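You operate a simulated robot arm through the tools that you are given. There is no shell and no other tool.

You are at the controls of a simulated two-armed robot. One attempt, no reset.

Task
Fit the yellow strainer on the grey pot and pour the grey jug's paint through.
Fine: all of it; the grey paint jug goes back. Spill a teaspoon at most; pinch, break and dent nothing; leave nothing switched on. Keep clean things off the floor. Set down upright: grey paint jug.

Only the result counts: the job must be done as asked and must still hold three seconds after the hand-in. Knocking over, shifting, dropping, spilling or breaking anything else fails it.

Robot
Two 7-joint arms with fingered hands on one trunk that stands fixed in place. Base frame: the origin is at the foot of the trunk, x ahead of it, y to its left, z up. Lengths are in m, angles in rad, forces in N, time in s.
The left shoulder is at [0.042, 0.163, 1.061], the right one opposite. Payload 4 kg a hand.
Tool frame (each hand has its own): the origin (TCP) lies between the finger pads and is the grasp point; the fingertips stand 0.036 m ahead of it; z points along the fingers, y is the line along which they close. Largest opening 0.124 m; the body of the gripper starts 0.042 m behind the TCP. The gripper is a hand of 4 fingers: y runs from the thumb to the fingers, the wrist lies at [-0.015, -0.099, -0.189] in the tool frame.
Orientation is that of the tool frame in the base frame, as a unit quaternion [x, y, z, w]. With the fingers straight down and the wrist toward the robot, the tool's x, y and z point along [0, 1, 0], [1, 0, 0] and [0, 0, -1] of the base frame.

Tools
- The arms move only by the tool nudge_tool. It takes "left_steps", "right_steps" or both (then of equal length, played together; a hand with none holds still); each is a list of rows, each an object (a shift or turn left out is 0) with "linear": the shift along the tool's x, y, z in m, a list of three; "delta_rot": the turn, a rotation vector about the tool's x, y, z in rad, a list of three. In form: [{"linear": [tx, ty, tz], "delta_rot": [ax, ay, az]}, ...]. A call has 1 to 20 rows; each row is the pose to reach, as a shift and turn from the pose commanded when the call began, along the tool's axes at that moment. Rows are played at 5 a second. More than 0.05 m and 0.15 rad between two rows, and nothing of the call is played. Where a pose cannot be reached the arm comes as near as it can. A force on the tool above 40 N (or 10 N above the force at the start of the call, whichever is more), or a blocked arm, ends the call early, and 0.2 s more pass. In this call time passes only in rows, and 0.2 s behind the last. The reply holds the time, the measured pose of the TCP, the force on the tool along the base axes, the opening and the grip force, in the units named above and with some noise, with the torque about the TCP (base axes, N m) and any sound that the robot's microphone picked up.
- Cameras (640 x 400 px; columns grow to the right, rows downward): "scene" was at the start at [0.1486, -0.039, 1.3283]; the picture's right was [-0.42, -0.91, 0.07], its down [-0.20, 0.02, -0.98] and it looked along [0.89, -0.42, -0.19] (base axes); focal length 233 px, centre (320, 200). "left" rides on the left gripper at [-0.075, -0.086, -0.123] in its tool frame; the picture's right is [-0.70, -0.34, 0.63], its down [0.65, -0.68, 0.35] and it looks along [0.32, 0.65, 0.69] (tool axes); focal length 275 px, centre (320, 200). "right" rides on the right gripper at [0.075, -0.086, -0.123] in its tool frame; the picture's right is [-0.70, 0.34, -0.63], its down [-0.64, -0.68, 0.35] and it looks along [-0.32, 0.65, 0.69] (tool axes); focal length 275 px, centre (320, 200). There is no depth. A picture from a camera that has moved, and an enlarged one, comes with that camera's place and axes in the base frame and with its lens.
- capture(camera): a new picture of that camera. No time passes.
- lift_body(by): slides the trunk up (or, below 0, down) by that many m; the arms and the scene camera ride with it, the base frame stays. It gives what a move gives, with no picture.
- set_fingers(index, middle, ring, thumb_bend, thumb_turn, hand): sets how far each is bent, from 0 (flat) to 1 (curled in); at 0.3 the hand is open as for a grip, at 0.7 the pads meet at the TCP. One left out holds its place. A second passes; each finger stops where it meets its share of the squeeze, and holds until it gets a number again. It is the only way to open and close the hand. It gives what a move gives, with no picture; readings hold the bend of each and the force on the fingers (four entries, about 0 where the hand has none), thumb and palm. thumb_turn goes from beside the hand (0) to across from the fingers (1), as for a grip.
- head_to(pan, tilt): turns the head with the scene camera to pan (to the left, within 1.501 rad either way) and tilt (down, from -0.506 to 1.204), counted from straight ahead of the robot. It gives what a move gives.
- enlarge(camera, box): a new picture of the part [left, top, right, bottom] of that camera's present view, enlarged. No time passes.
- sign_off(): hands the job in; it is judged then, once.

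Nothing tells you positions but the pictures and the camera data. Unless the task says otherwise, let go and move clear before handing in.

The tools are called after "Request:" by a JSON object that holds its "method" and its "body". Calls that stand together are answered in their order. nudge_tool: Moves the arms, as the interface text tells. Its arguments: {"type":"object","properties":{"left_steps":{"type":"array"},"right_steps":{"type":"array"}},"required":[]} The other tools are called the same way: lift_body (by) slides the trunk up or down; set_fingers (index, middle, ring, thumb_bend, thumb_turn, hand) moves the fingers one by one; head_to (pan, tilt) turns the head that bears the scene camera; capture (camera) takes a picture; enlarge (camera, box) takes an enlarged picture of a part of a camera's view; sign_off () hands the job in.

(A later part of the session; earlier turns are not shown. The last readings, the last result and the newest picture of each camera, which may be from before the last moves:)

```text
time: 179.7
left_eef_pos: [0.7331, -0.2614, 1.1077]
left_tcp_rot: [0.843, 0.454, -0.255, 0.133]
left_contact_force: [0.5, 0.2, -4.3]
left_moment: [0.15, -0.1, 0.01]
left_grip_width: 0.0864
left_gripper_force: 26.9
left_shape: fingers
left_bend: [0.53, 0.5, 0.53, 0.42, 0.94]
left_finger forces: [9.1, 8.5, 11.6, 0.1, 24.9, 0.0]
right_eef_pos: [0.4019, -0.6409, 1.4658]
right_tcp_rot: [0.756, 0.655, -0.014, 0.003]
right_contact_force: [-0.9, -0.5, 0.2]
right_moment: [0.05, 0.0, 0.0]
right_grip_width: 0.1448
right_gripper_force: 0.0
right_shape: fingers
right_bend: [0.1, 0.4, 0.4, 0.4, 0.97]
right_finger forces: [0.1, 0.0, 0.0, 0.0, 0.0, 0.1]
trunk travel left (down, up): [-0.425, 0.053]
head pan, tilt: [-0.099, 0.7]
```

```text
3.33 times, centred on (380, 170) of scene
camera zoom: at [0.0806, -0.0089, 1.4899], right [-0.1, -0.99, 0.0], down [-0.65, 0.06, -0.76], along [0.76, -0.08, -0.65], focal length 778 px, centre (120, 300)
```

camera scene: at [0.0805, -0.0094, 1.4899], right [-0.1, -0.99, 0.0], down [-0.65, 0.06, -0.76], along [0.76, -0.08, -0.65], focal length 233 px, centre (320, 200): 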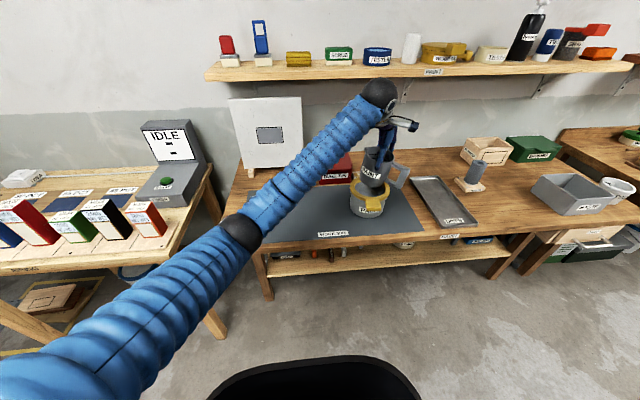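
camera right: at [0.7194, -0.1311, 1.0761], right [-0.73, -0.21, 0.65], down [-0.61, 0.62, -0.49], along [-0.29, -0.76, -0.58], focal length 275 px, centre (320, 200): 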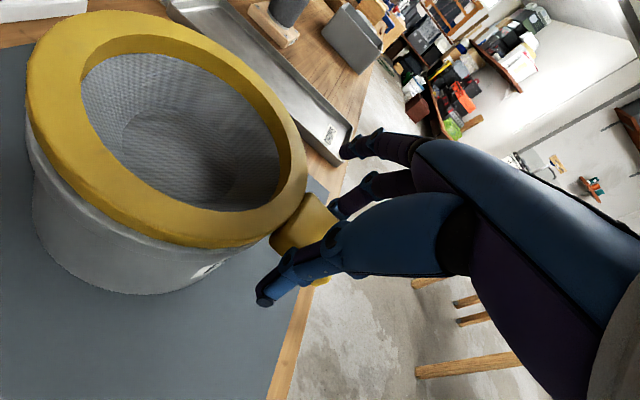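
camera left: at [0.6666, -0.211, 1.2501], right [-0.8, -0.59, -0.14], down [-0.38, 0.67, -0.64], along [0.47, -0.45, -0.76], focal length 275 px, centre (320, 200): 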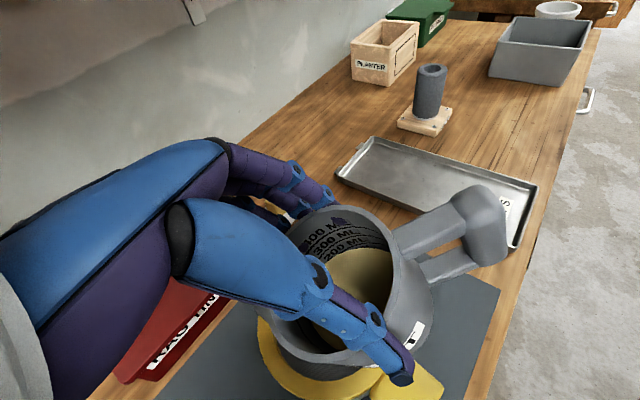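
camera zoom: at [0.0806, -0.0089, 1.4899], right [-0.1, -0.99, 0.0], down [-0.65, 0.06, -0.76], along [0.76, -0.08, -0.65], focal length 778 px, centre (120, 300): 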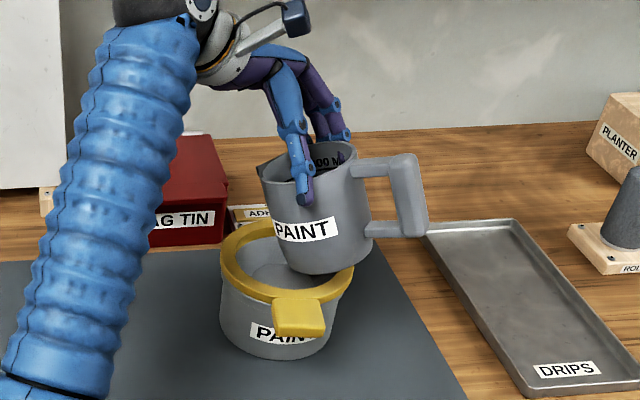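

Request:
{"method": "nudge_tool", "body": {"left_steps": [{"linear": [0, 0, 0]}, {"linear": [0, 0, 0]}, {"linear": [0, 0, 0]}]}}

Request:
{"method": "capture", "body": {"camera": "scene"}}

```text
time: 180.4
left_eef_pos: [0.7336, -0.2627, 1.1097]
left_tcp_rot: [0.844, 0.454, -0.254, 0.131]
left_contact_force: [-0.3, -0.5, -3.9]
left_moment: [0.19, -0.15, -0.03]
left_grip_width: 0.0859
left_gripper_force: 27.1
left_shape: fingers
left_bend: [0.53, 0.5, 0.53, 0.42, 0.94]
left_finger forces: [9.1, 8.3, 11.3, 0.1, 24.9, 0.0]
right_eef_pos: [0.4017, -0.6415, 1.4649]
right_tcp_rot: [0.756, 0.655, -0.013, 0.003]
right_contact_force: [0.1, 0.0, -0.8]
right_moment: [0.01, 0.0, -0.05]
right_grip_width: 0.1449
right_gripper_force: 0.0
right_shape: fingers
right_bend: [0.1, 0.4, 0.4, 0.4, 0.97]
right_finger forces: [0.0, 0.0, 0.0, 0.0, 0.1, 0.0]
trunk travel left (down, up): [-0.425, 0.053]
head pan, tilt: [-0.099, 0.7]
```

```text
taken
camera scene: at [0.0805, -0.0091, 1.4899], right [-0.1, -0.99, 0.0], down [-0.65, 0.06, -0.76], along [0.76, -0.08, -0.65], focal length 233 px, centre (320, 200)
```

scene: 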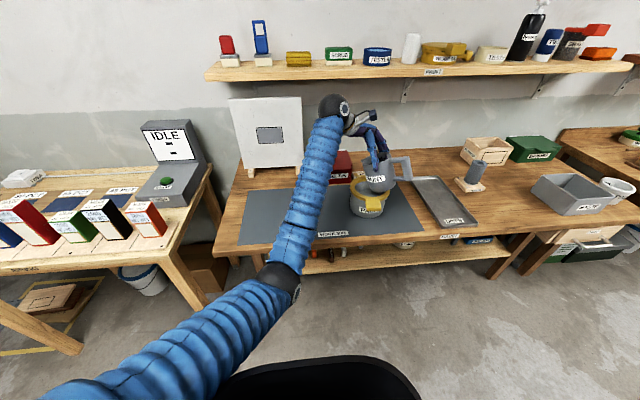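

The elbow is again brushing the chest and shifts the hand ~2 cm. A yaw of -12° should free it, as in the rehearsal.

Request:
{"method": "nudge_tool", "body": {"left_steps": [{"linear": [0, 0, 0], "delta_rot": [0.0229, 0, 0.0352]}, {"linear": [0, 0, 0], "delta_rot": [0.0458, 0, 0.0704]}, {"linear": [0, 0, 0], "delta_rot": [0.0687, 0, 0.1056]}, {"linear": [0, 0, 0], "delta_rot": [0.0916, 0, 0.1408]}, {"linear": [0, 0, 0], "delta_rot": [0.1145, 0, 0.176]}, {"linear": [0, 0, 0], "delta_rot": [0.1145, 0, 0.176]}]}}

Request:
{"method": "capture", "body": {"camera": "scene"}}

Request:
{"method": "capture", "body": {"camera": "left"}}

```text
time: 181.8
left_eef_pos: [0.7198, -0.2812, 1.1151]
left_tcp_rot: [0.889, 0.35, -0.274, 0.112]
left_contact_force: [-0.2, -0.2, -3.5]
left_moment: [0.14, -0.16, 0.04]
left_grip_width: 0.0859
left_gripper_force: 26.6
left_shape: fingers
left_bend: [0.53, 0.5, 0.53, 0.42, 0.94]
left_finger forces: [9.2, 8.4, 11.6, 0.0, 24.9, 0.0]
right_eef_pos: [0.4014, -0.6412, 1.4653]
right_tcp_rot: [0.756, 0.655, -0.013, 0.003]
right_contact_force: [-0.1, -0.1, 0.6]
right_moment: [-0.03, 0.0, 0.02]
right_grip_width: 0.1447
right_gripper_force: 0.1
right_shape: fingers
right_bend: [0.1, 0.4, 0.4, 0.4, 0.97]
right_finger forces: [0.0, 0.0, 0.1, 0.0, 0.0, 0.1]
trunk travel left (down, up): [-0.425, 0.053]
head pan, tilt: [-0.099, 0.7]
```

```text
taken
camera scene: at [0.0803, -0.0092, 1.4899], right [-0.1, -0.99, 0.0], down [-0.65, 0.06, -0.76], along [0.76, -0.08, -0.65], focal length 233 px, centre (320, 200)
```

scene: 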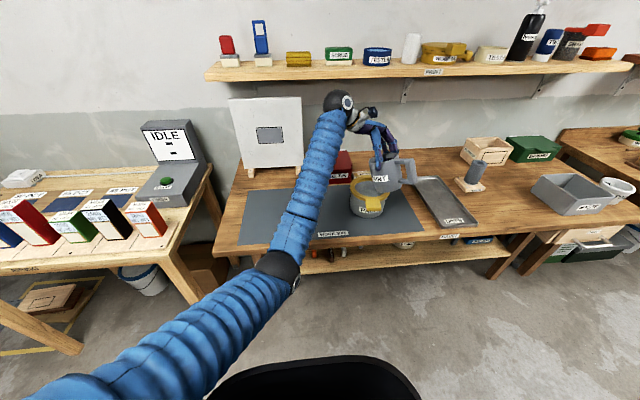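

```text
taken
camera left: at [0.6681, -0.2132, 1.2567], right [-0.91, -0.39, -0.13], down [-0.22, 0.72, -0.65], along [0.35, -0.57, -0.74], focal length 275 px, centre (320, 200)
```

left: 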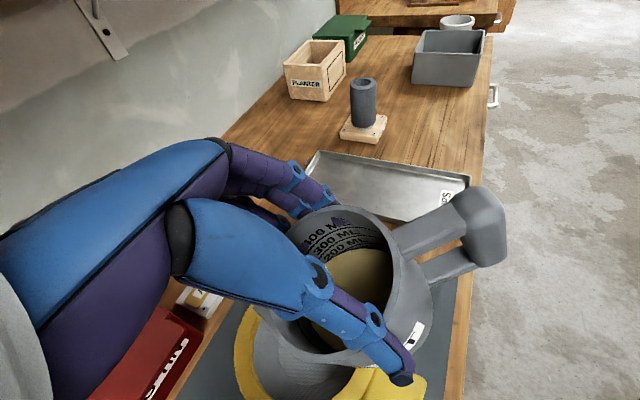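

The hand is back on target. Continue tilting to ~55° hand angle.

Request:
{"method": "nudge_tool", "body": {"left_steps": [{"linear": [0.0018, -0.0006, 0.0015], "delta_rot": [0, -0.04, 0]}, {"linear": [0.0035, -0.0013, 0.003], "delta_rot": [0, -0.08, 0]}, {"linear": [0.0053, -0.0019, 0.0045], "delta_rot": [0, -0.12, 0]}, {"linear": [0.007, -0.0026, 0.006], "delta_rot": [0, -0.16, 0]}, {"linear": [0.0088, -0.0032, 0.0075], "delta_rot": [0, -0.2, 0]}, {"linear": [0.0105, -0.0039, 0.009], "delta_rot": [0, -0.24, 0]}, {"linear": [0.0123, -0.0045, 0.0105], "delta_rot": [0, -0.28, 0]}, {"linear": [0.014, -0.0052, 0.012], "delta_rot": [0, -0.32, 0]}, {"linear": [0.0158, -0.0058, 0.0134], "delta_rot": [0, -0.36, 0]}]}}

Request:
{"method": "capture", "body": {"camera": "left"}}

Request:
{"method": "enlarge", "body": {"camera": "scene", "box": [330, 110, 430, 230]}}

```text
time: 183.8
left_eef_pos: [0.7235, -0.2709, 1.0967]
left_tcp_rot: [0.824, 0.325, -0.429, 0.174]
left_contact_force: [-0.3, -0.1, -4.4]
left_moment: [0.12, -0.19, 0.0]
left_grip_width: 0.0859
left_gripper_force: 26.8
left_shape: fingers
left_bend: [0.53, 0.5, 0.53, 0.42, 0.95]
left_finger forces: [9.1, 8.3, 11.9, 0.1, 25.3, 0.0]
right_eef_pos: [0.4005, -0.6408, 1.4662]
right_tcp_rot: [0.756, 0.655, -0.014, 0.003]
right_contact_force: [0.9, -0.2, 0.4]
right_moment: [0.02, 0.01, 0.03]
right_grip_width: 0.1448
right_gripper_force: 0.1
right_shape: fingers
right_bend: [0.1, 0.4, 0.4, 0.4, 0.97]
right_finger forces: [0.0, 0.0, 0.1, 0.0, 0.1, 0.0]
trunk travel left (down, up): [-0.425, 0.053]
head pan, tilt: [-0.099, 0.7]
```

```text
taken
camera left: at [0.7062, -0.1689, 1.2258], right [-0.9, -0.38, 0.21], down [-0.4, 0.55, -0.73], along [0.17, -0.74, -0.65], focal length 275 px, centre (320, 200)
```

left: 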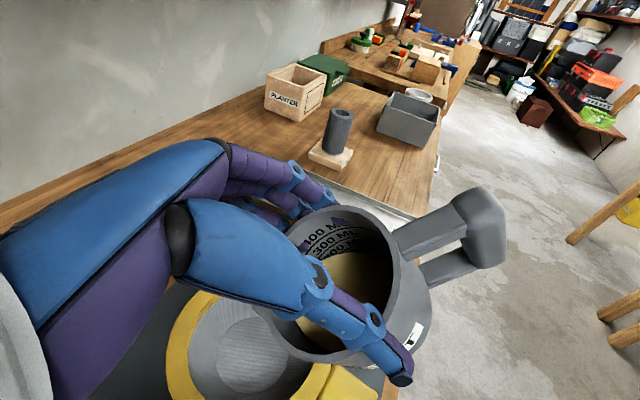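

```text
3.33 times, centred on (380, 170) of scene
camera zoom: at [0.0806, -0.009, 1.4899], right [-0.1, -0.99, 0.0], down [-0.65, 0.06, -0.76], along [0.76, -0.08, -0.65], focal length 778 px, centre (120, 300)
```

zoom: 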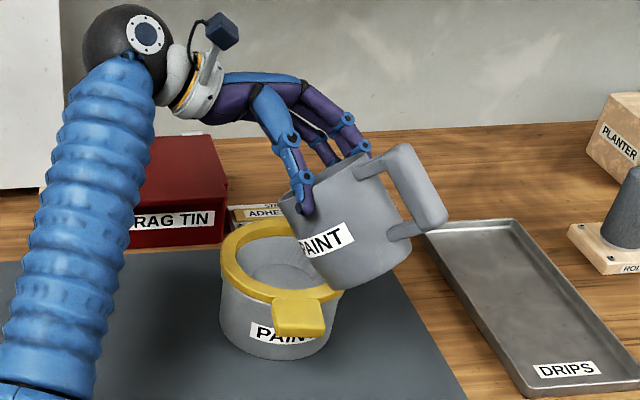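

The jug itself is now at about 44° and the spout tip is right over the strainer's centre. I go on slowly toward the pour-start angle.

Request:
{"method": "nudge_tool", "body": {"left_steps": [{"linear": [0.0012, 0, 0.0009], "delta_rot": [0, -0.02, 0]}, {"linear": [0.0025, 0, 0.0017], "delta_rot": [0, -0.04, 0]}, {"linear": [0.0037, 0, 0.0026], "delta_rot": [0, -0.06, 0]}, {"linear": [0.0049, 0, 0.0034], "delta_rot": [0, -0.08, 0]}, {"linear": [0.0062, 0, 0.0043], "delta_rot": [0, -0.1, 0]}, {"linear": [0.0074, 0, 0.0052], "delta_rot": [0, -0.12, 0]}, {"linear": [0.0086, 0, 0.006], "delta_rot": [0, -0.14, 0]}, {"linear": [0.0098, 0, 0.0069], "delta_rot": [0, -0.16, 0]}, {"linear": [0.0111, 0, 0.0077], "delta_rot": [0, -0.18, 0]}, {"linear": [0.0123, 0, 0.0086], "delta_rot": [0, -0.2, 0]}]}}

Request:
{"method": "capture", "body": {"camera": "left"}}

Request:
{"method": "enlarge", "body": {"camera": "scene", "box": [330, 110, 430, 230]}}

```text
time: 186.1
left_eef_pos: [0.721, -0.2716, 1.0808]
left_tcp_rot: [0.779, 0.306, -0.509, 0.204]
left_contact_force: [0.7, -0.8, -4.6]
left_moment: [0.14, -0.26, 0.01]
left_grip_width: 0.0862
left_gripper_force: 27.9
left_shape: fingers
left_bend: [0.53, 0.5, 0.53, 0.42, 0.95]
left_finger forces: [8.9, 8.4, 12.1, 0.1, 25.5, 0.1]
right_eef_pos: [0.4011, -0.6402, 1.4653]
right_tcp_rot: [0.755, 0.655, -0.014, 0.003]
right_contact_force: [-0.3, 0.5, -0.3]
right_moment: [0.01, 0.0, 0.03]
right_grip_width: 0.1451
right_gripper_force: 0.0
right_shape: fingers
right_bend: [0.1, 0.4, 0.4, 0.4, 0.97]
right_finger forces: [0.1, 0.0, 0.0, 0.1, 0.1, 0.0]
trunk travel left (down, up): [-0.425, 0.053]
head pan, tilt: [-0.099, 0.7]
```

```text
taken
camera left: at [0.7244, -0.1528, 1.1963], right [-0.86, -0.34, 0.38], down [-0.51, 0.45, -0.73], along [0.07, -0.82, -0.56], focal length 275 px, centre (320, 200)
```

left: 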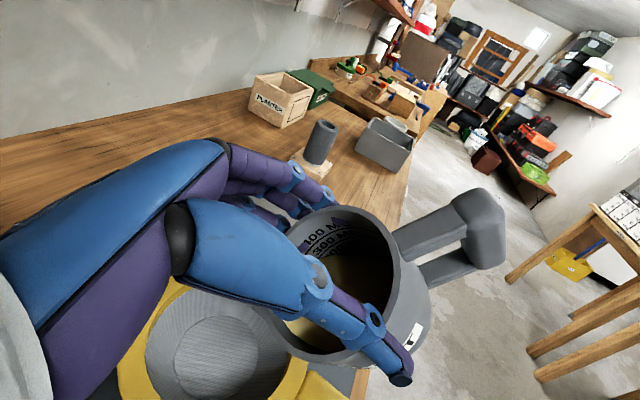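

```text
3.33 times, centred on (380, 170) of scene
camera zoom: at [0.0806, -0.009, 1.4899], right [-0.1, -0.99, 0.0], down [-0.65, 0.06, -0.76], along [0.76, -0.08, -0.65], focal length 778 px, centre (120, 300)
```

zoom: 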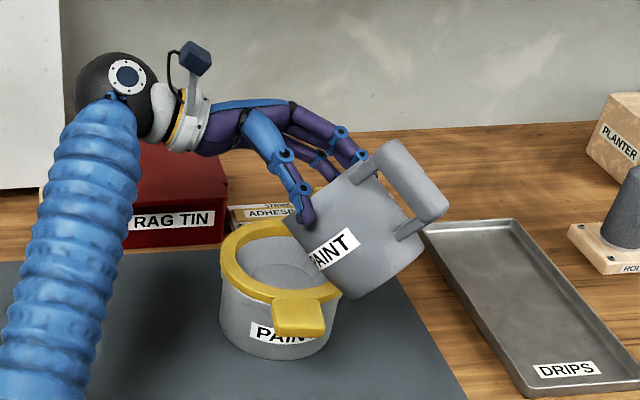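

The jug is at roughly 58–60°, about to pour. From here I tilt very slowly, advancing the hand so the spout stays over the strainer.

Request:
{"method": "nudge_tool", "body": {"left_steps": [{"linear": [0.0003, 0, -0.0003], "delta_rot": [0, -0.006, 0]}, {"linear": [0.0006, 0, -0.0006], "delta_rot": [0, -0.012, 0]}, {"linear": [0.0009, 0, -0.0009], "delta_rot": [0, -0.018, 0]}, {"linear": [0.0012, 0, -0.0012], "delta_rot": [0, -0.024, 0]}, {"linear": [0.0015, 0, -0.0015], "delta_rot": [0, -0.03, 0]}, {"linear": [0.0018, 0, -0.0018], "delta_rot": [0, -0.036, 0]}, {"linear": [0.0021, 0, -0.0021], "delta_rot": [0, -0.042, 0]}, {"linear": [0.0024, 0, -0.0024], "delta_rot": [0, -0.048, 0]}, {"linear": [0.0027, 0, -0.0027], "delta_rot": [0, -0.054, 0]}, {"linear": [0.003, 0, -0.003], "delta_rot": [0, -0.06, 0]}, {"linear": [0.0033, 0, -0.0034], "delta_rot": [0, -0.066, 0]}, {"linear": [0.0036, 0, -0.0037], "delta_rot": [0, -0.072, 0]}]}}

Request:
{"method": "capture", "body": {"camera": "left"}}

Request:
{"method": "enlarge", "body": {"camera": "scene", "box": [330, 110, 430, 230]}}

```text
time: 188.7
left_eef_pos: [0.725, -0.2685, 1.0786]
left_tcp_rot: [0.76, 0.298, -0.537, 0.214]
left_contact_force: [-0.6, -0.7, -3.8]
left_moment: [0.16, -0.22, 0.01]
left_grip_width: 0.0859
left_gripper_force: 27.3
left_shape: fingers
left_bend: [0.53, 0.5, 0.53, 0.42, 0.95]
left_finger forces: [8.9, 8.4, 12.1, 0.1, 25.7, 0.1]
right_eef_pos: [0.4014, -0.6412, 1.4661]
right_tcp_rot: [0.755, 0.655, -0.014, 0.002]
right_contact_force: [-0.2, 0.8, -0.2]
right_moment: [0.02, 0.01, 0.02]
right_grip_width: 0.145
right_gripper_force: 0.0
right_shape: fingers
right_bend: [0.1, 0.4, 0.4, 0.4, 0.97]
right_finger forces: [0.1, 0.0, 0.0, 0.0, 0.0, 0.1]
trunk travel left (down, up): [-0.425, 0.053]
head pan, tilt: [-0.099, 0.7]
```

```text
taken
camera left: at [0.7327, -0.1447, 1.1875], right [-0.84, -0.32, 0.44], down [-0.55, 0.42, -0.73], along [0.05, -0.85, -0.52], focal length 275 px, centre (320, 200)
```

left: 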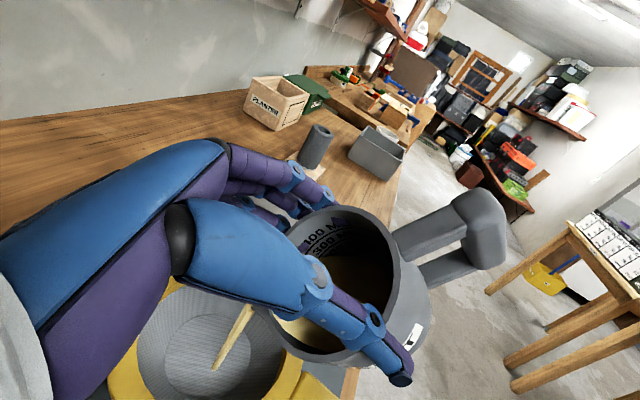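

```text
3.33 times, centred on (380, 170) of scene
camera zoom: at [0.0805, -0.0091, 1.4899], right [-0.1, -0.99, 0.0], down [-0.65, 0.06, -0.76], along [0.76, -0.08, -0.65], focal length 778 px, centre (120, 300)
```

zoom: 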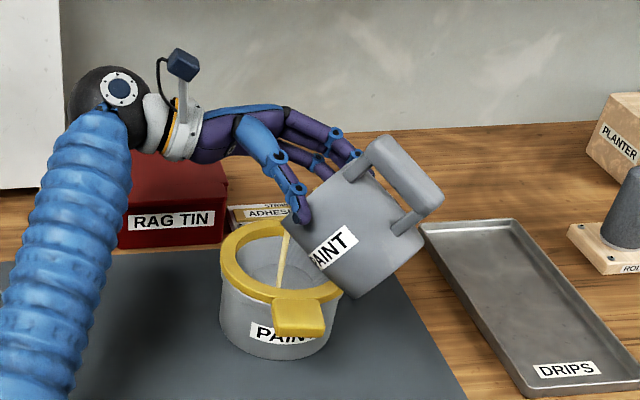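

Paint is streaming neatly through the middle of the strainer. I keep tilting very slowly.

Request:
{"method": "nudge_tool", "body": {"left_steps": [{"linear": [0.0002, 0, -0.0003], "delta_rot": [0, -0.005, 0]}, {"linear": [0.0004, 0, -0.0006], "delta_rot": [0, -0.01, 0]}, {"linear": [0.0006, 0, -0.0008], "delta_rot": [0, -0.015, 0]}, {"linear": [0.0008, 0, -0.0011], "delta_rot": [0, -0.02, 0]}, {"linear": [0.001, 0, -0.0014], "delta_rot": [0, -0.025, 0]}, {"linear": [0.0012, 0, -0.0017], "delta_rot": [0, -0.03, 0]}, {"linear": [0.0014, 0, -0.0019], "delta_rot": [0, -0.035, 0]}, {"linear": [0.0016, 0, -0.0022], "delta_rot": [0, -0.04, 0]}, {"linear": [0.0018, 0, -0.0025], "delta_rot": [0, -0.045, 0]}, {"linear": [0.0021, 0, -0.0028], "delta_rot": [0, -0.05, 0]}, {"linear": [0.0023, 0, -0.003], "delta_rot": [0, -0.055, 0]}, {"linear": [0.0025, 0, -0.0033], "delta_rot": [0, -0.06, 0]}, {"linear": [0.0027, 0, -0.0036], "delta_rot": [0, -0.065, 0]}, {"linear": [0.0029, 0, -0.0039], "delta_rot": [0, -0.07, 0]}]}}

Request:
{"method": "enlarge", "body": {"camera": "left", "box": [100, 200, 460, 400]}}

Request:
{"method": "enlarge", "body": {"camera": "scene", "box": [330, 110, 430, 230]}}

```text
time: 191.7
left_eef_pos: [0.729, -0.2649, 1.0762]
left_tcp_rot: [0.74, 0.291, -0.563, 0.224]
left_contact_force: [-0.3, 0.3, -4.3]
left_moment: [0.13, -0.18, 0.0]
left_grip_width: 0.0859
left_gripper_force: 27.2
left_shape: fingers
left_bend: [0.53, 0.5, 0.53, 0.42, 0.95]
left_finger forces: [9.0, 8.4, 12.0, 0.1, 25.9, 0.1]
right_eef_pos: [0.4012, -0.6408, 1.4652]
right_tcp_rot: [0.756, 0.655, -0.014, 0.003]
right_contact_force: [-0.2, -0.1, -1.6]
right_moment: [0.02, 0.02, 0.05]
right_grip_width: 0.1449
right_gripper_force: 0.0
right_shape: fingers
right_bend: [0.1, 0.4, 0.4, 0.4, 0.97]
right_finger forces: [0.1, 0.1, 0.1, 0.0, 0.0, 0.1]
trunk travel left (down, up): [-0.425, 0.053]
head pan, tilt: [-0.099, 0.7]
```

```text
1.78 times, centred on (280, 300) of left
camera zoom: at [0.7424, -0.1352, 1.1792], right [-0.81, -0.3, 0.5], down [-0.58, 0.38, -0.72], along [0.02, -0.88, -0.48], focal length 489 px, centre (391, 22)
```

zoom: 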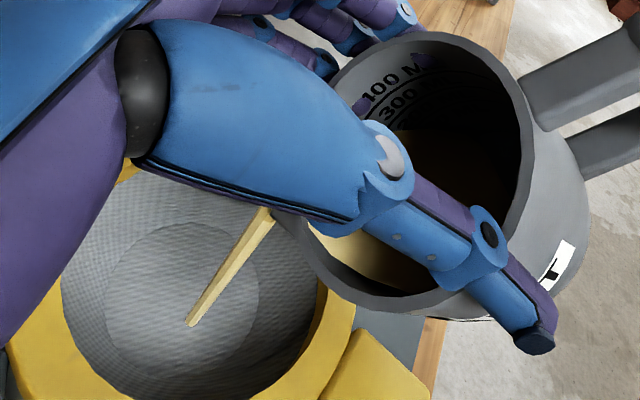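

```text
3.33 times, centred on (380, 170) of scene
camera zoom: at [0.0805, -0.009, 1.4899], right [-0.1, -0.99, 0.0], down [-0.65, 0.06, -0.76], along [0.76, -0.08, -0.65], focal length 778 px, centre (120, 300)
```

zoom: 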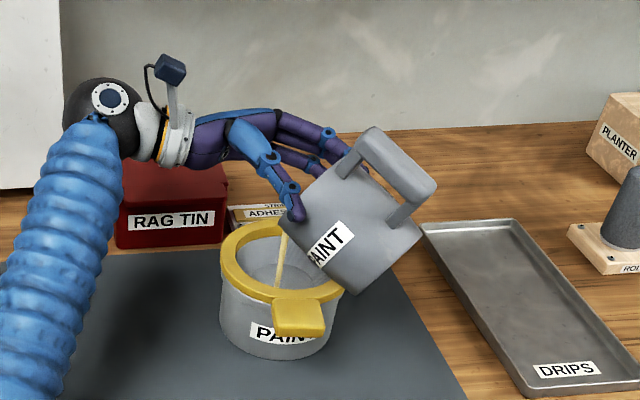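

The strainer passes paint without pooling. Continuing at a gentle rate.

Request:
{"method": "nudge_tool", "body": {"left_steps": [{"linear": [0.0003, 0, -0.0004], "delta_rot": [0, -0.007, 0]}, {"linear": [0.0005, 0, -0.0008], "delta_rot": [0, -0.014, 0]}, {"linear": [0.0008, 0, -0.0012], "delta_rot": [0, -0.021, 0]}, {"linear": [0.0011, 0, -0.0016], "delta_rot": [0, -0.028, 0]}, {"linear": [0.0013, 0, -0.002], "delta_rot": [0, -0.035, 0]}, {"linear": [0.0016, 0, -0.0024], "delta_rot": [0, -0.042, 0]}, {"linear": [0.0019, 0, -0.0028], "delta_rot": [0, -0.049, 0]}, {"linear": [0.0021, 0, -0.0032], "delta_rot": [0, -0.056, 0]}, {"linear": [0.0024, 0, -0.0036], "delta_rot": [0, -0.063, 0]}, {"linear": [0.0027, 0, -0.004], "delta_rot": [0, -0.07, 0]}, {"linear": [0.0029, 0, -0.0044], "delta_rot": [0, -0.077, 0]}, {"linear": [0.0032, 0, -0.0048], "delta_rot": [0, -0.084, 0]}, {"linear": [0.0034, 0, -0.0052], "delta_rot": [0, -0.091, 0]}, {"linear": [0.0037, 0, -0.0056], "delta_rot": [0, -0.098, 0]}, {"linear": [0.004, 0, -0.006], "delta_rot": [0, -0.105, 0]}, {"linear": [0.0042, 0, -0.0064], "delta_rot": [0, -0.112, 0]}, {"linear": [0.0045, 0, -0.0068], "delta_rot": [0, -0.119, 0]}, {"linear": [0.0048, 0, -0.0072], "delta_rot": [0, -0.126, 0]}, {"linear": [0.005, 0, -0.0076], "delta_rot": [0, -0.133, 0]}, {"linear": [0.0053, 0, -0.008], "delta_rot": [0, -0.14, 0]}]}}

Request:
{"method": "enlarge", "body": {"camera": "left", "box": [100, 200, 460, 400]}}

Request:
{"method": "enlarge", "body": {"camera": "scene", "box": [330, 110, 430, 230]}}

```text
time: 195.8
left_eef_pos: [0.7343, -0.2592, 1.0749]
left_tcp_rot: [0.699, 0.274, -0.614, 0.245]
left_contact_force: [0.4, 0.1, -2.6]
left_moment: [0.09, -0.17, -0.03]
left_grip_width: 0.0858
left_gripper_force: 27.6
left_shape: fingers
left_bend: [0.53, 0.5, 0.53, 0.42, 0.95]
left_finger forces: [9.2, 8.5, 11.7, 0.0, 26.0, 0.1]
right_eef_pos: [0.4009, -0.6412, 1.4658]
right_tcp_rot: [0.755, 0.655, -0.014, 0.003]
right_contact_force: [0.8, -0.4, 0.5]
right_moment: [-0.01, 0.03, -0.04]
right_grip_width: 0.1449
right_gripper_force: 0.0
right_shape: fingers
right_bend: [0.1, 0.4, 0.4, 0.4, 0.97]
right_finger forces: [0.0, 0.0, 0.0, 0.1, 0.0, 0.0]
trunk travel left (down, up): [-0.425, 0.053]
head pan, tilt: [-0.099, 0.7]
```

```text
1.78 times, centred on (280, 300) of left
camera zoom: at [0.7588, -0.1203, 1.1616], right [-0.76, -0.24, 0.61], down [-0.65, 0.32, -0.69], along [-0.03, -0.92, -0.4], focal length 489 px, centre (391, 22)
```

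zoom: 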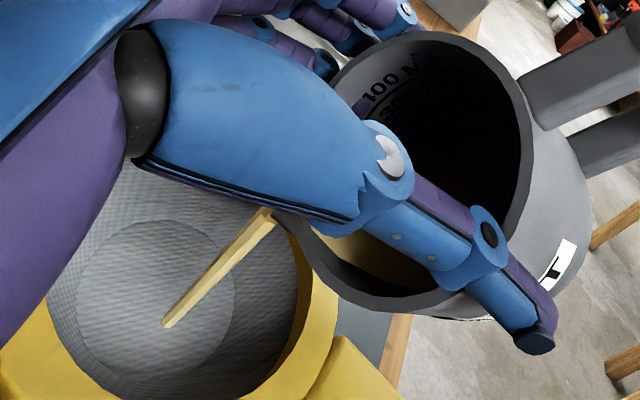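

```text
3.33 times, centred on (380, 170) of scene
camera zoom: at [0.0805, -0.009, 1.4899], right [-0.1, -0.99, 0.0], down [-0.65, 0.06, -0.76], along [0.76, -0.08, -0.65], focal length 778 px, centre (120, 300)
```

zoom: 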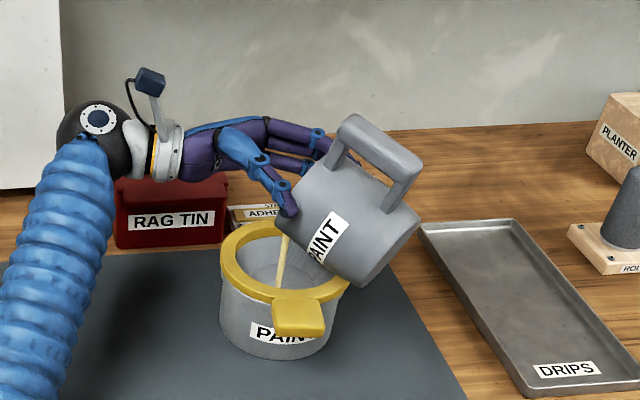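

Request:
{"method": "nudge_tool", "body": {"left_steps": [{"linear": [0.0002, 0, -0.0004], "delta_rot": [0, -0.007, 0]}, {"linear": [0.0004, 0, -0.0009], "delta_rot": [0, -0.014, 0]}, {"linear": [0.0006, 0, -0.0013], "delta_rot": [0, -0.021, 0]}, {"linear": [0.0008, 0, -0.0018], "delta_rot": [0, -0.028, 0]}, {"linear": [0.001, 0, -0.0022], "delta_rot": [0, -0.035, 0]}, {"linear": [0.0012, 0, -0.0026], "delta_rot": [0, -0.042, 0]}, {"linear": [0.0014, 0, -0.0031], "delta_rot": [0, -0.049, 0]}, {"linear": [0.0016, 0, -0.0035], "delta_rot": [0, -0.056, 0]}, {"linear": [0.0018, 0, -0.004], "delta_rot": [0, -0.063, 0]}, {"linear": [0.0021, 0, -0.0044], "delta_rot": [0, -0.07, 0]}, {"linear": [0.0023, 0, -0.0048], "delta_rot": [0, -0.077, 0]}, {"linear": [0.0025, 0, -0.0053], "delta_rot": [0, -0.084, 0]}, {"linear": [0.0027, 0, -0.0057], "delta_rot": [0, -0.091, 0]}, {"linear": [0.0029, 0, -0.0062], "delta_rot": [0, -0.098, 0]}, {"linear": [0.0031, 0, -0.0066], "delta_rot": [0, -0.105, 0]}, {"linear": [0.0033, 0, -0.007], "delta_rot": [0, -0.112, 0]}, {"linear": [0.0035, 0, -0.0075], "delta_rot": [0, -0.119, 0]}, {"linear": [0.0037, 0, -0.0079], "delta_rot": [0, -0.126, 0]}, {"linear": [0.0039, 0, -0.0084], "delta_rot": [0, -0.133, 0]}, {"linear": [0.0041, 0, -0.0088], "delta_rot": [0, -0.14, 0]}]}}

Request:
{"method": "enlarge", "body": {"camera": "left", "box": [100, 200, 460, 400]}}

Request:
{"method": "enlarge", "body": {"camera": "scene", "box": [330, 110, 430, 230]}}

```text
time: 200.1
left_eef_pos: [0.7401, -0.2535, 1.0703]
left_tcp_rot: [-0.655, -0.256, 0.661, -0.263]
left_contact_force: [-0.2, 0.2, -1.4]
left_moment: [0.11, -0.1, 0.01]
left_grip_width: 0.0857
left_gripper_force: 27.1
left_shape: fingers
left_bend: [0.53, 0.5, 0.53, 0.42, 0.95]
left_finger forces: [9.3, 8.3, 11.3, 0.0, 26.2, 0.0]
right_eef_pos: [0.3995, -0.6393, 1.4654]
right_tcp_rot: [0.755, 0.655, -0.014, 0.004]
right_contact_force: [0.5, 0.1, 0.6]
right_moment: [-0.01, -0.02, 0.01]
right_grip_width: 0.1448
right_gripper_force: 0.1
right_shape: fingers
right_bend: [0.1, 0.4, 0.4, 0.4, 0.97]
right_finger forces: [0.0, 0.0, 0.0, 0.0, 0.1, 0.0]
trunk travel left (down, up): [-0.425, 0.053]
head pan, tilt: [-0.099, 0.7]
```

```text
1.78 times, centred on (280, 300) of left
camera zoom: at [0.7733, -0.1063, 1.1424], right [-0.69, -0.18, 0.7], down [-0.72, 0.25, -0.64], along [-0.06, -0.95, -0.3], focal length 489 px, centre (391, 22)
```

zoom: 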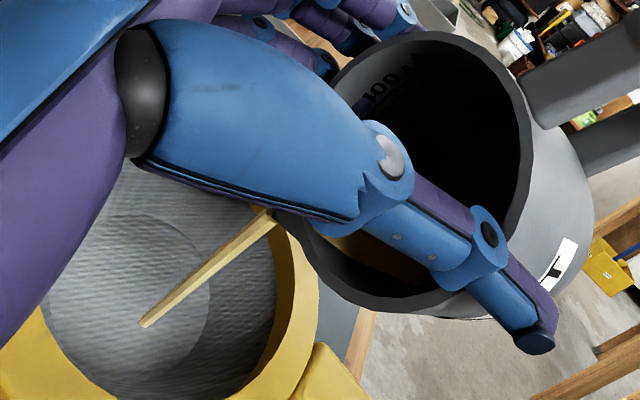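

```text
3.33 times, centred on (380, 170) of scene
camera zoom: at [0.0804, -0.009, 1.4899], right [-0.1, -0.99, 0.0], down [-0.65, 0.06, -0.76], along [0.76, -0.08, -0.65], focal length 778 px, centre (120, 300)
```

zoom: 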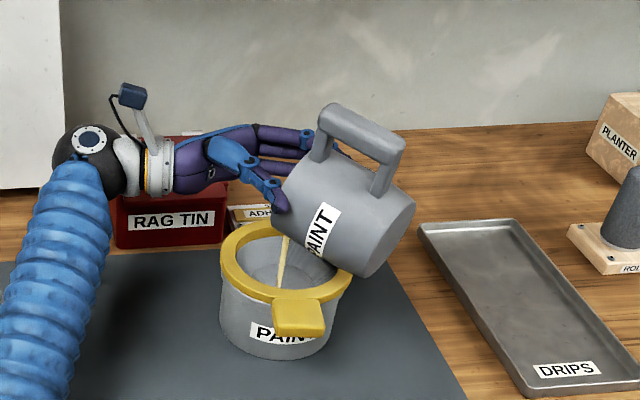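

Most of the paint is through (load down to ~1.4 N). I continue past horizontal to drain the rest.

Request:
{"method": "nudge_tool", "body": {"left_steps": [{"linear": [0.0002, 0, -0.0006], "delta_rot": [0, -0.009, 0]}, {"linear": [0.0003, 0, -0.0012], "delta_rot": [0, -0.018, 0]}, {"linear": [0.0005, 0, -0.0018], "delta_rot": [0, -0.027, 0]}, {"linear": [0.0006, 0, -0.0024], "delta_rot": [0, -0.036, 0]}, {"linear": [0.0008, 0, -0.003], "delta_rot": [0, -0.045, 0]}, {"linear": [0.0009, 0, -0.0036], "delta_rot": [0, -0.054, 0]}, {"linear": [0.0011, 0, -0.0042], "delta_rot": [0, -0.063, 0]}, {"linear": [0.0012, 0, -0.0048], "delta_rot": [0, -0.072, 0]}, {"linear": [0.0014, 0, -0.0053], "delta_rot": [0, -0.081, 0]}, {"linear": [0.0015, 0, -0.0059], "delta_rot": [0, -0.09, 0]}, {"linear": [0.0017, 0, -0.0065], "delta_rot": [0, -0.099, 0]}, {"linear": [0.0018, 0, -0.0071], "delta_rot": [0, -0.108, 0]}, {"linear": [0.002, 0, -0.0077], "delta_rot": [0, -0.117, 0]}, {"linear": [0.0021, 0, -0.0083], "delta_rot": [0, -0.126, 0]}, {"linear": [0.0023, 0, -0.0089], "delta_rot": [0, -0.135, 0]}, {"linear": [0.0024, 0, -0.0095], "delta_rot": [0, -0.144, 0]}, {"linear": [0.0026, 0, -0.0101], "delta_rot": [0, -0.153, 0]}, {"linear": [0.0027, 0, -0.0107], "delta_rot": [0, -0.162, 0]}, {"linear": [0.0028, 0, -0.0113], "delta_rot": [0, -0.171, 0]}, {"linear": [0.003, 0, -0.0119], "delta_rot": [0, -0.18, 0]}]}}

Request:
{"method": "enlarge", "body": {"camera": "left", "box": [100, 200, 460, 400]}}

Request:
{"method": "enlarge", "body": {"camera": "scene", "box": [330, 110, 430, 230]}}

```text
time: 204.2
left_eef_pos: [0.7494, -0.244, 1.0664]
left_tcp_rot: [-0.593, -0.231, 0.716, -0.286]
left_contact_force: [0.1, -0.4, -1.4]
left_moment: [0.0, -0.03, 0.0]
left_grip_width: 0.0858
left_gripper_force: 27.2
left_shape: fingers
left_bend: [0.53, 0.5, 0.53, 0.42, 0.95]
left_finger forces: [9.4, 8.4, 11.1, 0.1, 26.2, 0.0]
right_eef_pos: [0.3996, -0.6406, 1.466]
right_tcp_rot: [0.756, 0.655, -0.014, 0.003]
right_contact_force: [0.3, 0.4, 0.4]
right_moment: [0.01, -0.01, 0.02]
right_grip_width: 0.1451
right_gripper_force: 0.0
right_shape: fingers
right_bend: [0.1, 0.4, 0.4, 0.4, 0.97]
right_finger forces: [0.1, 0.0, 0.0, 0.0, 0.0, 0.1]
trunk travel left (down, up): [-0.425, 0.053]
head pan, tilt: [-0.099, 0.7]
```

```text
1.78 times, centred on (280, 300) of left
camera zoom: at [0.7906, -0.0908, 1.1151], right [-0.59, -0.08, 0.8], down [-0.8, 0.18, -0.57], along [-0.1, -0.98, -0.17], focal length 489 px, centre (391, 22)
```

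zoom: 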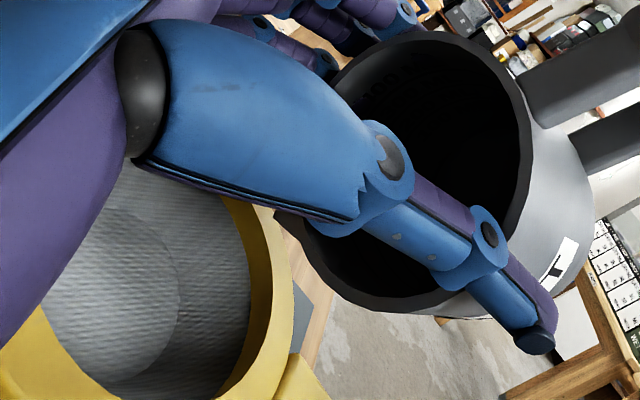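

```text
3.33 times, centred on (380, 170) of scene
camera zoom: at [0.0804, -0.009, 1.4899], right [-0.1, -0.99, 0.0], down [-0.65, 0.06, -0.76], along [0.76, -0.08, -0.65], focal length 778 px, centre (120, 300)
```

zoom: 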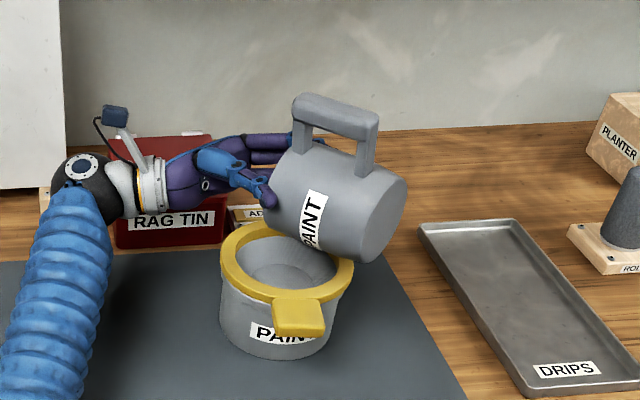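

The stream has ended and the jug looks empty. I tip ~9° further to drain the last of it, and hold.

Request:
{"method": "nudge_tool", "body": {"left_steps": [{"linear": [-0.0002, 0, -0.001], "delta_rot": [0, -0.016, 0]}, {"linear": [-0.0004, 0, -0.002], "delta_rot": [0, -0.032, 0]}, {"linear": [-0.0006, 0, -0.003], "delta_rot": [0, -0.048, 0]}, {"linear": [-0.0008, 0, -0.004], "delta_rot": [0, -0.064, 0]}, {"linear": [-0.001, 0, -0.005], "delta_rot": [0, -0.08, 0]}, {"linear": [-0.0012, 0, -0.006], "delta_rot": [0, -0.096, 0]}, {"linear": [-0.0014, 0, -0.007], "delta_rot": [0, -0.112, 0]}, {"linear": [-0.0016, 0, -0.008], "delta_rot": [0, -0.128, 0]}, {"linear": [-0.0018, 0, -0.009], "delta_rot": [0, -0.144, 0]}, {"linear": [-0.0019, 0, -0.0098], "delta_rot": [0, -0.16, 0]}, {"linear": [-0.0019, 0, -0.0098], "delta_rot": [0, -0.16, 0]}, {"linear": [-0.0019, 0, -0.0098], "delta_rot": [0, -0.16, 0]}, {"linear": [-0.0019, 0, -0.0098], "delta_rot": [0, -0.16, 0]}, {"linear": [-0.0019, 0, -0.0098], "delta_rot": [0, -0.16, 0]}, {"linear": [-0.0019, 0, -0.0098], "delta_rot": [0, -0.16, 0]}, {"linear": [-0.0019, 0, -0.0098], "delta_rot": [0, -0.16, 0]}, {"linear": [-0.0019, 0, -0.0098], "delta_rot": [0, -0.16, 0]}, {"linear": [-0.0019, 0, -0.0098], "delta_rot": [0, -0.16, 0]}]}}

Request:
{"method": "enlarge", "body": {"camera": "left", "box": [100, 200, 460, 400]}}

Request:
{"method": "enlarge", "body": {"camera": "scene", "box": [330, 110, 430, 230]}}

```text
time: 208.1
left_eef_pos: [0.768, -0.2181, 1.0591]
left_tcp_rot: [-0.536, -0.222, 0.756, -0.305]
left_contact_force: [-0.1, 0.1, -1.6]
left_moment: [0.05, -0.07, -0.01]
left_grip_width: 0.0859
left_gripper_force: 26.7
left_shape: fingers
left_bend: [0.53, 0.5, 0.53, 0.42, 0.95]
left_finger forces: [9.5, 8.3, 11.1, 0.1, 26.3, 0.0]
right_eef_pos: [0.4005, -0.6416, 1.4652]
right_tcp_rot: [0.756, 0.655, -0.014, 0.003]
right_contact_force: [0.1, 0.1, -0.1]
right_moment: [0.01, 0.01, 0.01]
right_grip_width: 0.1452
right_gripper_force: 0.1
right_shape: fingers
right_bend: [0.1, 0.4, 0.4, 0.4, 0.97]
right_finger forces: [0.0, 0.0, 0.0, 0.0, 0.1, 0.0]
trunk travel left (down, up): [-0.425, 0.053]
head pan, tilt: [-0.099, 0.7]
```

```text
1.78 times, centred on (280, 300) of left
camera zoom: at [0.8102, -0.059, 1.0886], right [-0.5, -0.02, 0.87], down [-0.86, 0.11, -0.49], along [-0.09, -0.99, -0.08], focal length 489 px, centre (391, 22)
```

zoom: 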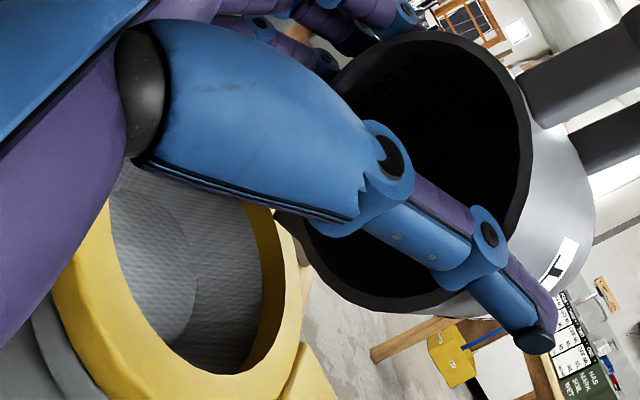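

```text
3.33 times, centred on (380, 170) of scene
camera zoom: at [0.0803, -0.009, 1.4899], right [-0.1, -0.99, 0.0], down [-0.65, 0.06, -0.76], along [0.76, -0.08, -0.65], focal length 778 px, centre (120, 300)
```

zoom: 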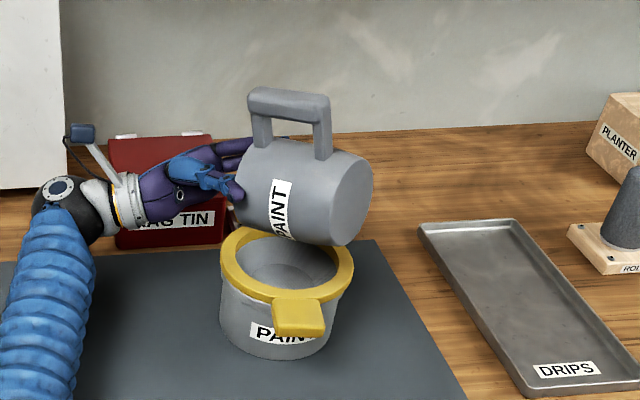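

The jug is drained; the strainer and pot look clean. I now rotate the jug back upright while rising clear of the strainer.

Request:
{"method": "nudge_tool", "body": {"left_steps": [{"linear": [-0.0015, 0.0004, 0.0042], "delta_rot": [0, 0.06, 0]}, {"linear": [-0.0029, 0.0008, 0.0085], "delta_rot": [0, 0.15, 0]}, {"linear": [-0.0044, 0.0012, 0.0127], "delta_rot": [0, 0.25, 0]}, {"linear": [-0.0058, 0.0017, 0.0169], "delta_rot": [0, 0.35, 0]}, {"linear": [-0.0073, 0.0021, 0.0212], "delta_rot": [0, 0.45, 0]}, {"linear": [-0.0087, 0.0025, 0.0254], "delta_rot": [0, 0.55, 0]}, {"linear": [-0.0102, 0.0029, 0.0296], "delta_rot": [0, 0.65, 0]}, {"linear": [-0.0116, 0.0033, 0.0338], "delta_rot": [0, 0.75, 0]}, {"linear": [-0.0131, 0.0037, 0.0381], "delta_rot": [0, 0.85, 0]}, {"linear": [-0.0146, 0.0042, 0.0423], "delta_rot": [0, 0.95, 0]}, {"linear": [-0.016, 0.0046, 0.0465], "delta_rot": [0, 1.05, 0]}, {"linear": [-0.0175, 0.005, 0.0508], "delta_rot": [0, 1.15, 0]}, {"linear": [-0.0189, 0.0054, 0.055], "delta_rot": [0, 1.25, 0]}, {"linear": [-0.0204, 0.0058, 0.0592], "delta_rot": [0, 1.35, 0]}, {"linear": [-0.0218, 0.0062, 0.0635], "delta_rot": [0, 1.45, 0]}, {"linear": [-0.0233, 0.0066, 0.0677], "delta_rot": [0, 1.55, 0]}, {"linear": [-0.0247, 0.0071, 0.0719], "delta_rot": [0, 1.65, 0]}, {"linear": [-0.0262, 0.0075, 0.0761], "delta_rot": [0, 1.75, 0]}, {"linear": [-0.0276, 0.0079, 0.0804], "delta_rot": [0, 1.84, 0]}, {"linear": [-0.0291, 0.0083, 0.0846], "delta_rot": [0, 1.9, 0]}]}}

Request:
{"method": "capture", "body": {"camera": "left"}}

Request:
{"method": "capture", "body": {"camera": "scene"}}

```text
time: 212.2
left_eef_pos: [0.7128, -0.2918, 1.1231]
left_tcp_rot: [0.93, 0.367, -0.01, 0.007]
left_contact_force: [0.3, -0.4, -0.6]
left_moment: [-0.02, -0.02, 0.04]
left_grip_width: 0.0854
left_gripper_force: 26.0
left_shape: fingers
left_bend: [0.53, 0.5, 0.53, 0.42, 0.95]
left_finger forces: [9.2, 8.1, 10.5, 0.0, 24.6, 0.0]
right_eef_pos: [0.4016, -0.6421, 1.4653]
right_tcp_rot: [0.756, 0.655, -0.014, 0.002]
right_contact_force: [-0.2, 0.1, -0.2]
right_moment: [-0.03, 0.0, -0.01]
right_grip_width: 0.145
right_gripper_force: 0.1
right_shape: fingers
right_bend: [0.1, 0.4, 0.4, 0.4, 0.97]
right_finger forces: [0.0, 0.0, 0.0, 0.1, 0.1, 0.0]
trunk travel left (down, up): [-0.425, 0.053]
head pan, tilt: [-0.099, 0.7]
```

```text
taken
camera left: at [0.6016, -0.2784, 1.2459], right [-0.75, -0.24, -0.62], down [0.0, 0.93, -0.36], along [0.67, -0.27, -0.69], focal length 275 px, centre (320, 200)
```

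left: 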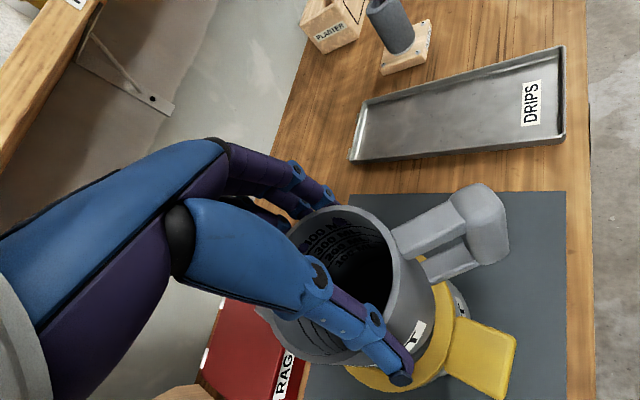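

```text
taken
camera scene: at [0.0802, -0.0092, 1.4899], right [-0.1, -0.99, 0.0], down [-0.65, 0.06, -0.76], along [0.76, -0.08, -0.65], focal length 233 px, centre (320, 200)
```

scene: 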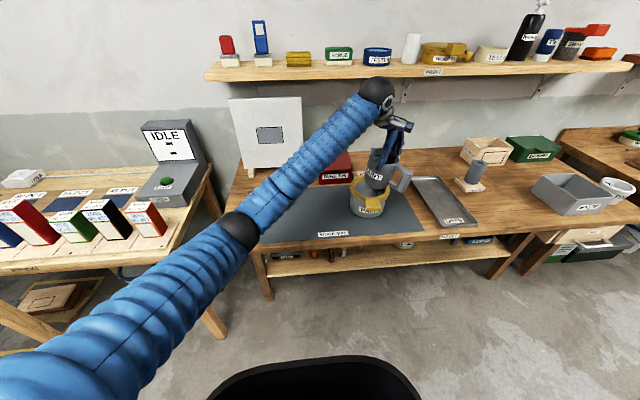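

Request:
{"method": "enlarge", "body": {"camera": "left", "box": [250, 170, 520, 400]}}

Request:
{"method": "enlarge", "body": {"camera": "scene", "box": [310, 110, 450, 250]}}

```text
1.74 times, centred on (385, 285) of left
camera zoom: at [0.6016, -0.2784, 1.2459], right [-0.75, -0.24, -0.62], down [0.0, 0.93, -0.36], along [0.67, -0.27, -0.69], focal length 479 px, centre (207, 52)
```

zoom: 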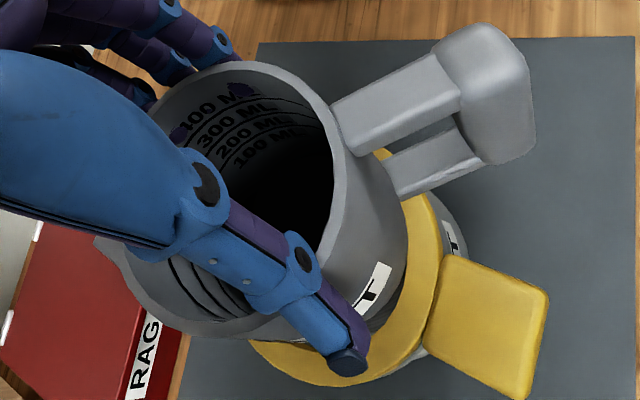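

```text
2.86 times, centred on (380, 180) of scene
camera zoom: at [0.0802, -0.0092, 1.4899], right [-0.1, -0.99, 0.0], down [-0.65, 0.06, -0.76], along [0.76, -0.08, -0.65], focal length 667 px, centre (149, 257)
```

zoom: 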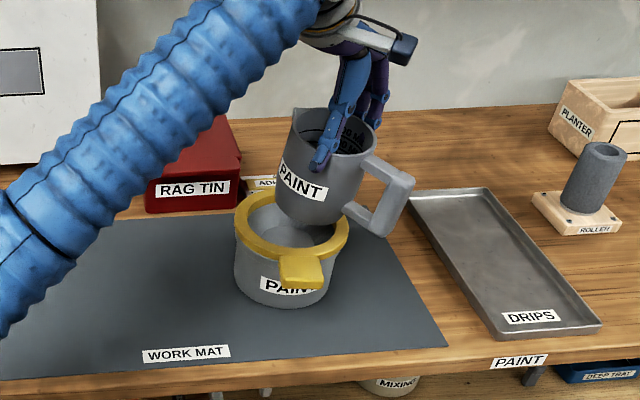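

The jug is empty, with bare walls visible down past the 100 mL mark. I carry it back toward its original spot, yawing so its handle points back toward the robot.

Request:
{"method": "nudge_tool", "body": {"left_steps": [{"linear": [0.0085, -0.0066, 0], "delta_rot": [0, 0, 0.0206]}, {"linear": [0.0256, -0.0198, 0], "delta_rot": [0, 0, 0.0617]}, {"linear": [0.0426, -0.033, 0], "delta_rot": [0, 0, 0.1029]}, {"linear": [0.0596, -0.0462, 0], "delta_rot": [0, 0, 0.144]}, {"linear": [0.0767, -0.0594, 0], "delta_rot": [0, 0, 0.1851]}, {"linear": [0.0937, -0.0726, 0], "delta_rot": [0, 0, 0.2263]}, {"linear": [0.1107, -0.0858, 0], "delta_rot": [0, 0, 0.2674]}, {"linear": [0.1278, -0.0989, 0], "delta_rot": [0, 0, 0.3086]}, {"linear": [0.1448, -0.1121, 0], "delta_rot": [0, 0, 0.3497]}, {"linear": [0.1618, -0.1253, 0], "delta_rot": [0, 0, 0.3909]}, {"linear": [0.1789, -0.1385, 0], "delta_rot": [0, 0, 0.432]}, {"linear": [0.1959, -0.1517, 0], "delta_rot": [0, 0, 0.4731]}, {"linear": [0.213, -0.1649, 0], "delta_rot": [0, 0, 0.5143]}, {"linear": [0.2266, -0.1755, 0], "delta_rot": [0, 0, 0.5472]}, {"linear": [0.2385, -0.1847, 0], "delta_rot": [0, 0, 0.576]}]}}

Request:
{"method": "capture", "body": {"camera": "left"}}

Request:
{"method": "enlarge", "body": {"camera": "scene", "box": [230, 80, 410, 230]}}

```text
time: 215.4
left_eef_pos: [0.7619, 0.0056, 1.1187]
left_tcp_rot: [0.996, 0.087, -0.008, 0.011]
left_contact_force: [-0.7, 0.2, -0.7]
left_moment: [-0.01, 0.01, 0.0]
left_grip_width: 0.0856
left_gripper_force: 26.1
left_shape: fingers
left_bend: [0.53, 0.5, 0.53, 0.42, 0.95]
left_finger forces: [9.1, 8.1, 10.6, 0.1, 24.4, 0.0]
right_eef_pos: [0.4009, -0.6399, 1.4657]
right_tcp_rot: [0.756, 0.655, -0.014, 0.004]
right_contact_force: [-0.1, -0.4, -0.8]
right_moment: [-0.02, 0.0, 0.03]
right_grip_width: 0.1449
right_gripper_force: 0.1
right_shape: fingers
right_bend: [0.1, 0.4, 0.4, 0.4, 0.97]
right_finger forces: [0.0, 0.0, 0.0, 0.0, 0.0, 0.0]
trunk travel left (down, up): [-0.425, 0.053]
head pan, tilt: [-0.099, 0.7]
```

```text
taken
camera left: at [0.6744, 0.0792, 1.2399], right [-0.75, 0.2, -0.63], down [0.51, 0.78, -0.37], along [0.42, -0.6, -0.68], focal length 275 px, centre (320, 200)
```

left: 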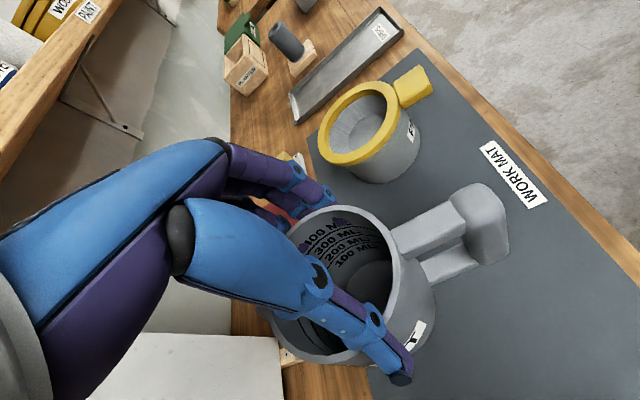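

```text
2.67 times, centred on (320, 155) of scene
camera zoom: at [0.0804, -0.0083, 1.4899], right [-0.1, -0.99, 0.0], down [-0.65, 0.06, -0.76], along [0.76, -0.08, -0.65], focal length 622 px, centre (320, 320)
```

zoom: 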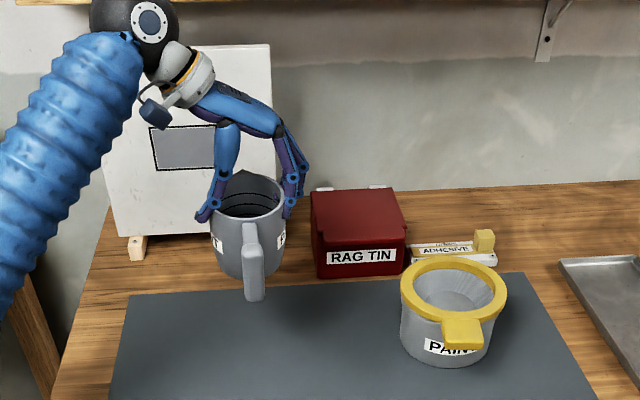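

Request:
{"method": "enlarge", "body": {"camera": "left", "box": [250, 160, 520, 400]}}

```text
1.67 times, centred on (385, 280) of left
camera zoom: at [0.6744, 0.0792, 1.2399], right [-0.75, 0.2, -0.63], down [0.51, 0.78, -0.37], along [0.42, -0.6, -0.68], focal length 459 px, centre (212, 67)
```

zoom: 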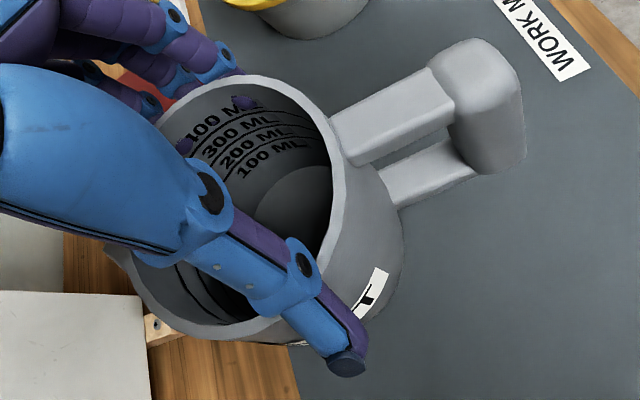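

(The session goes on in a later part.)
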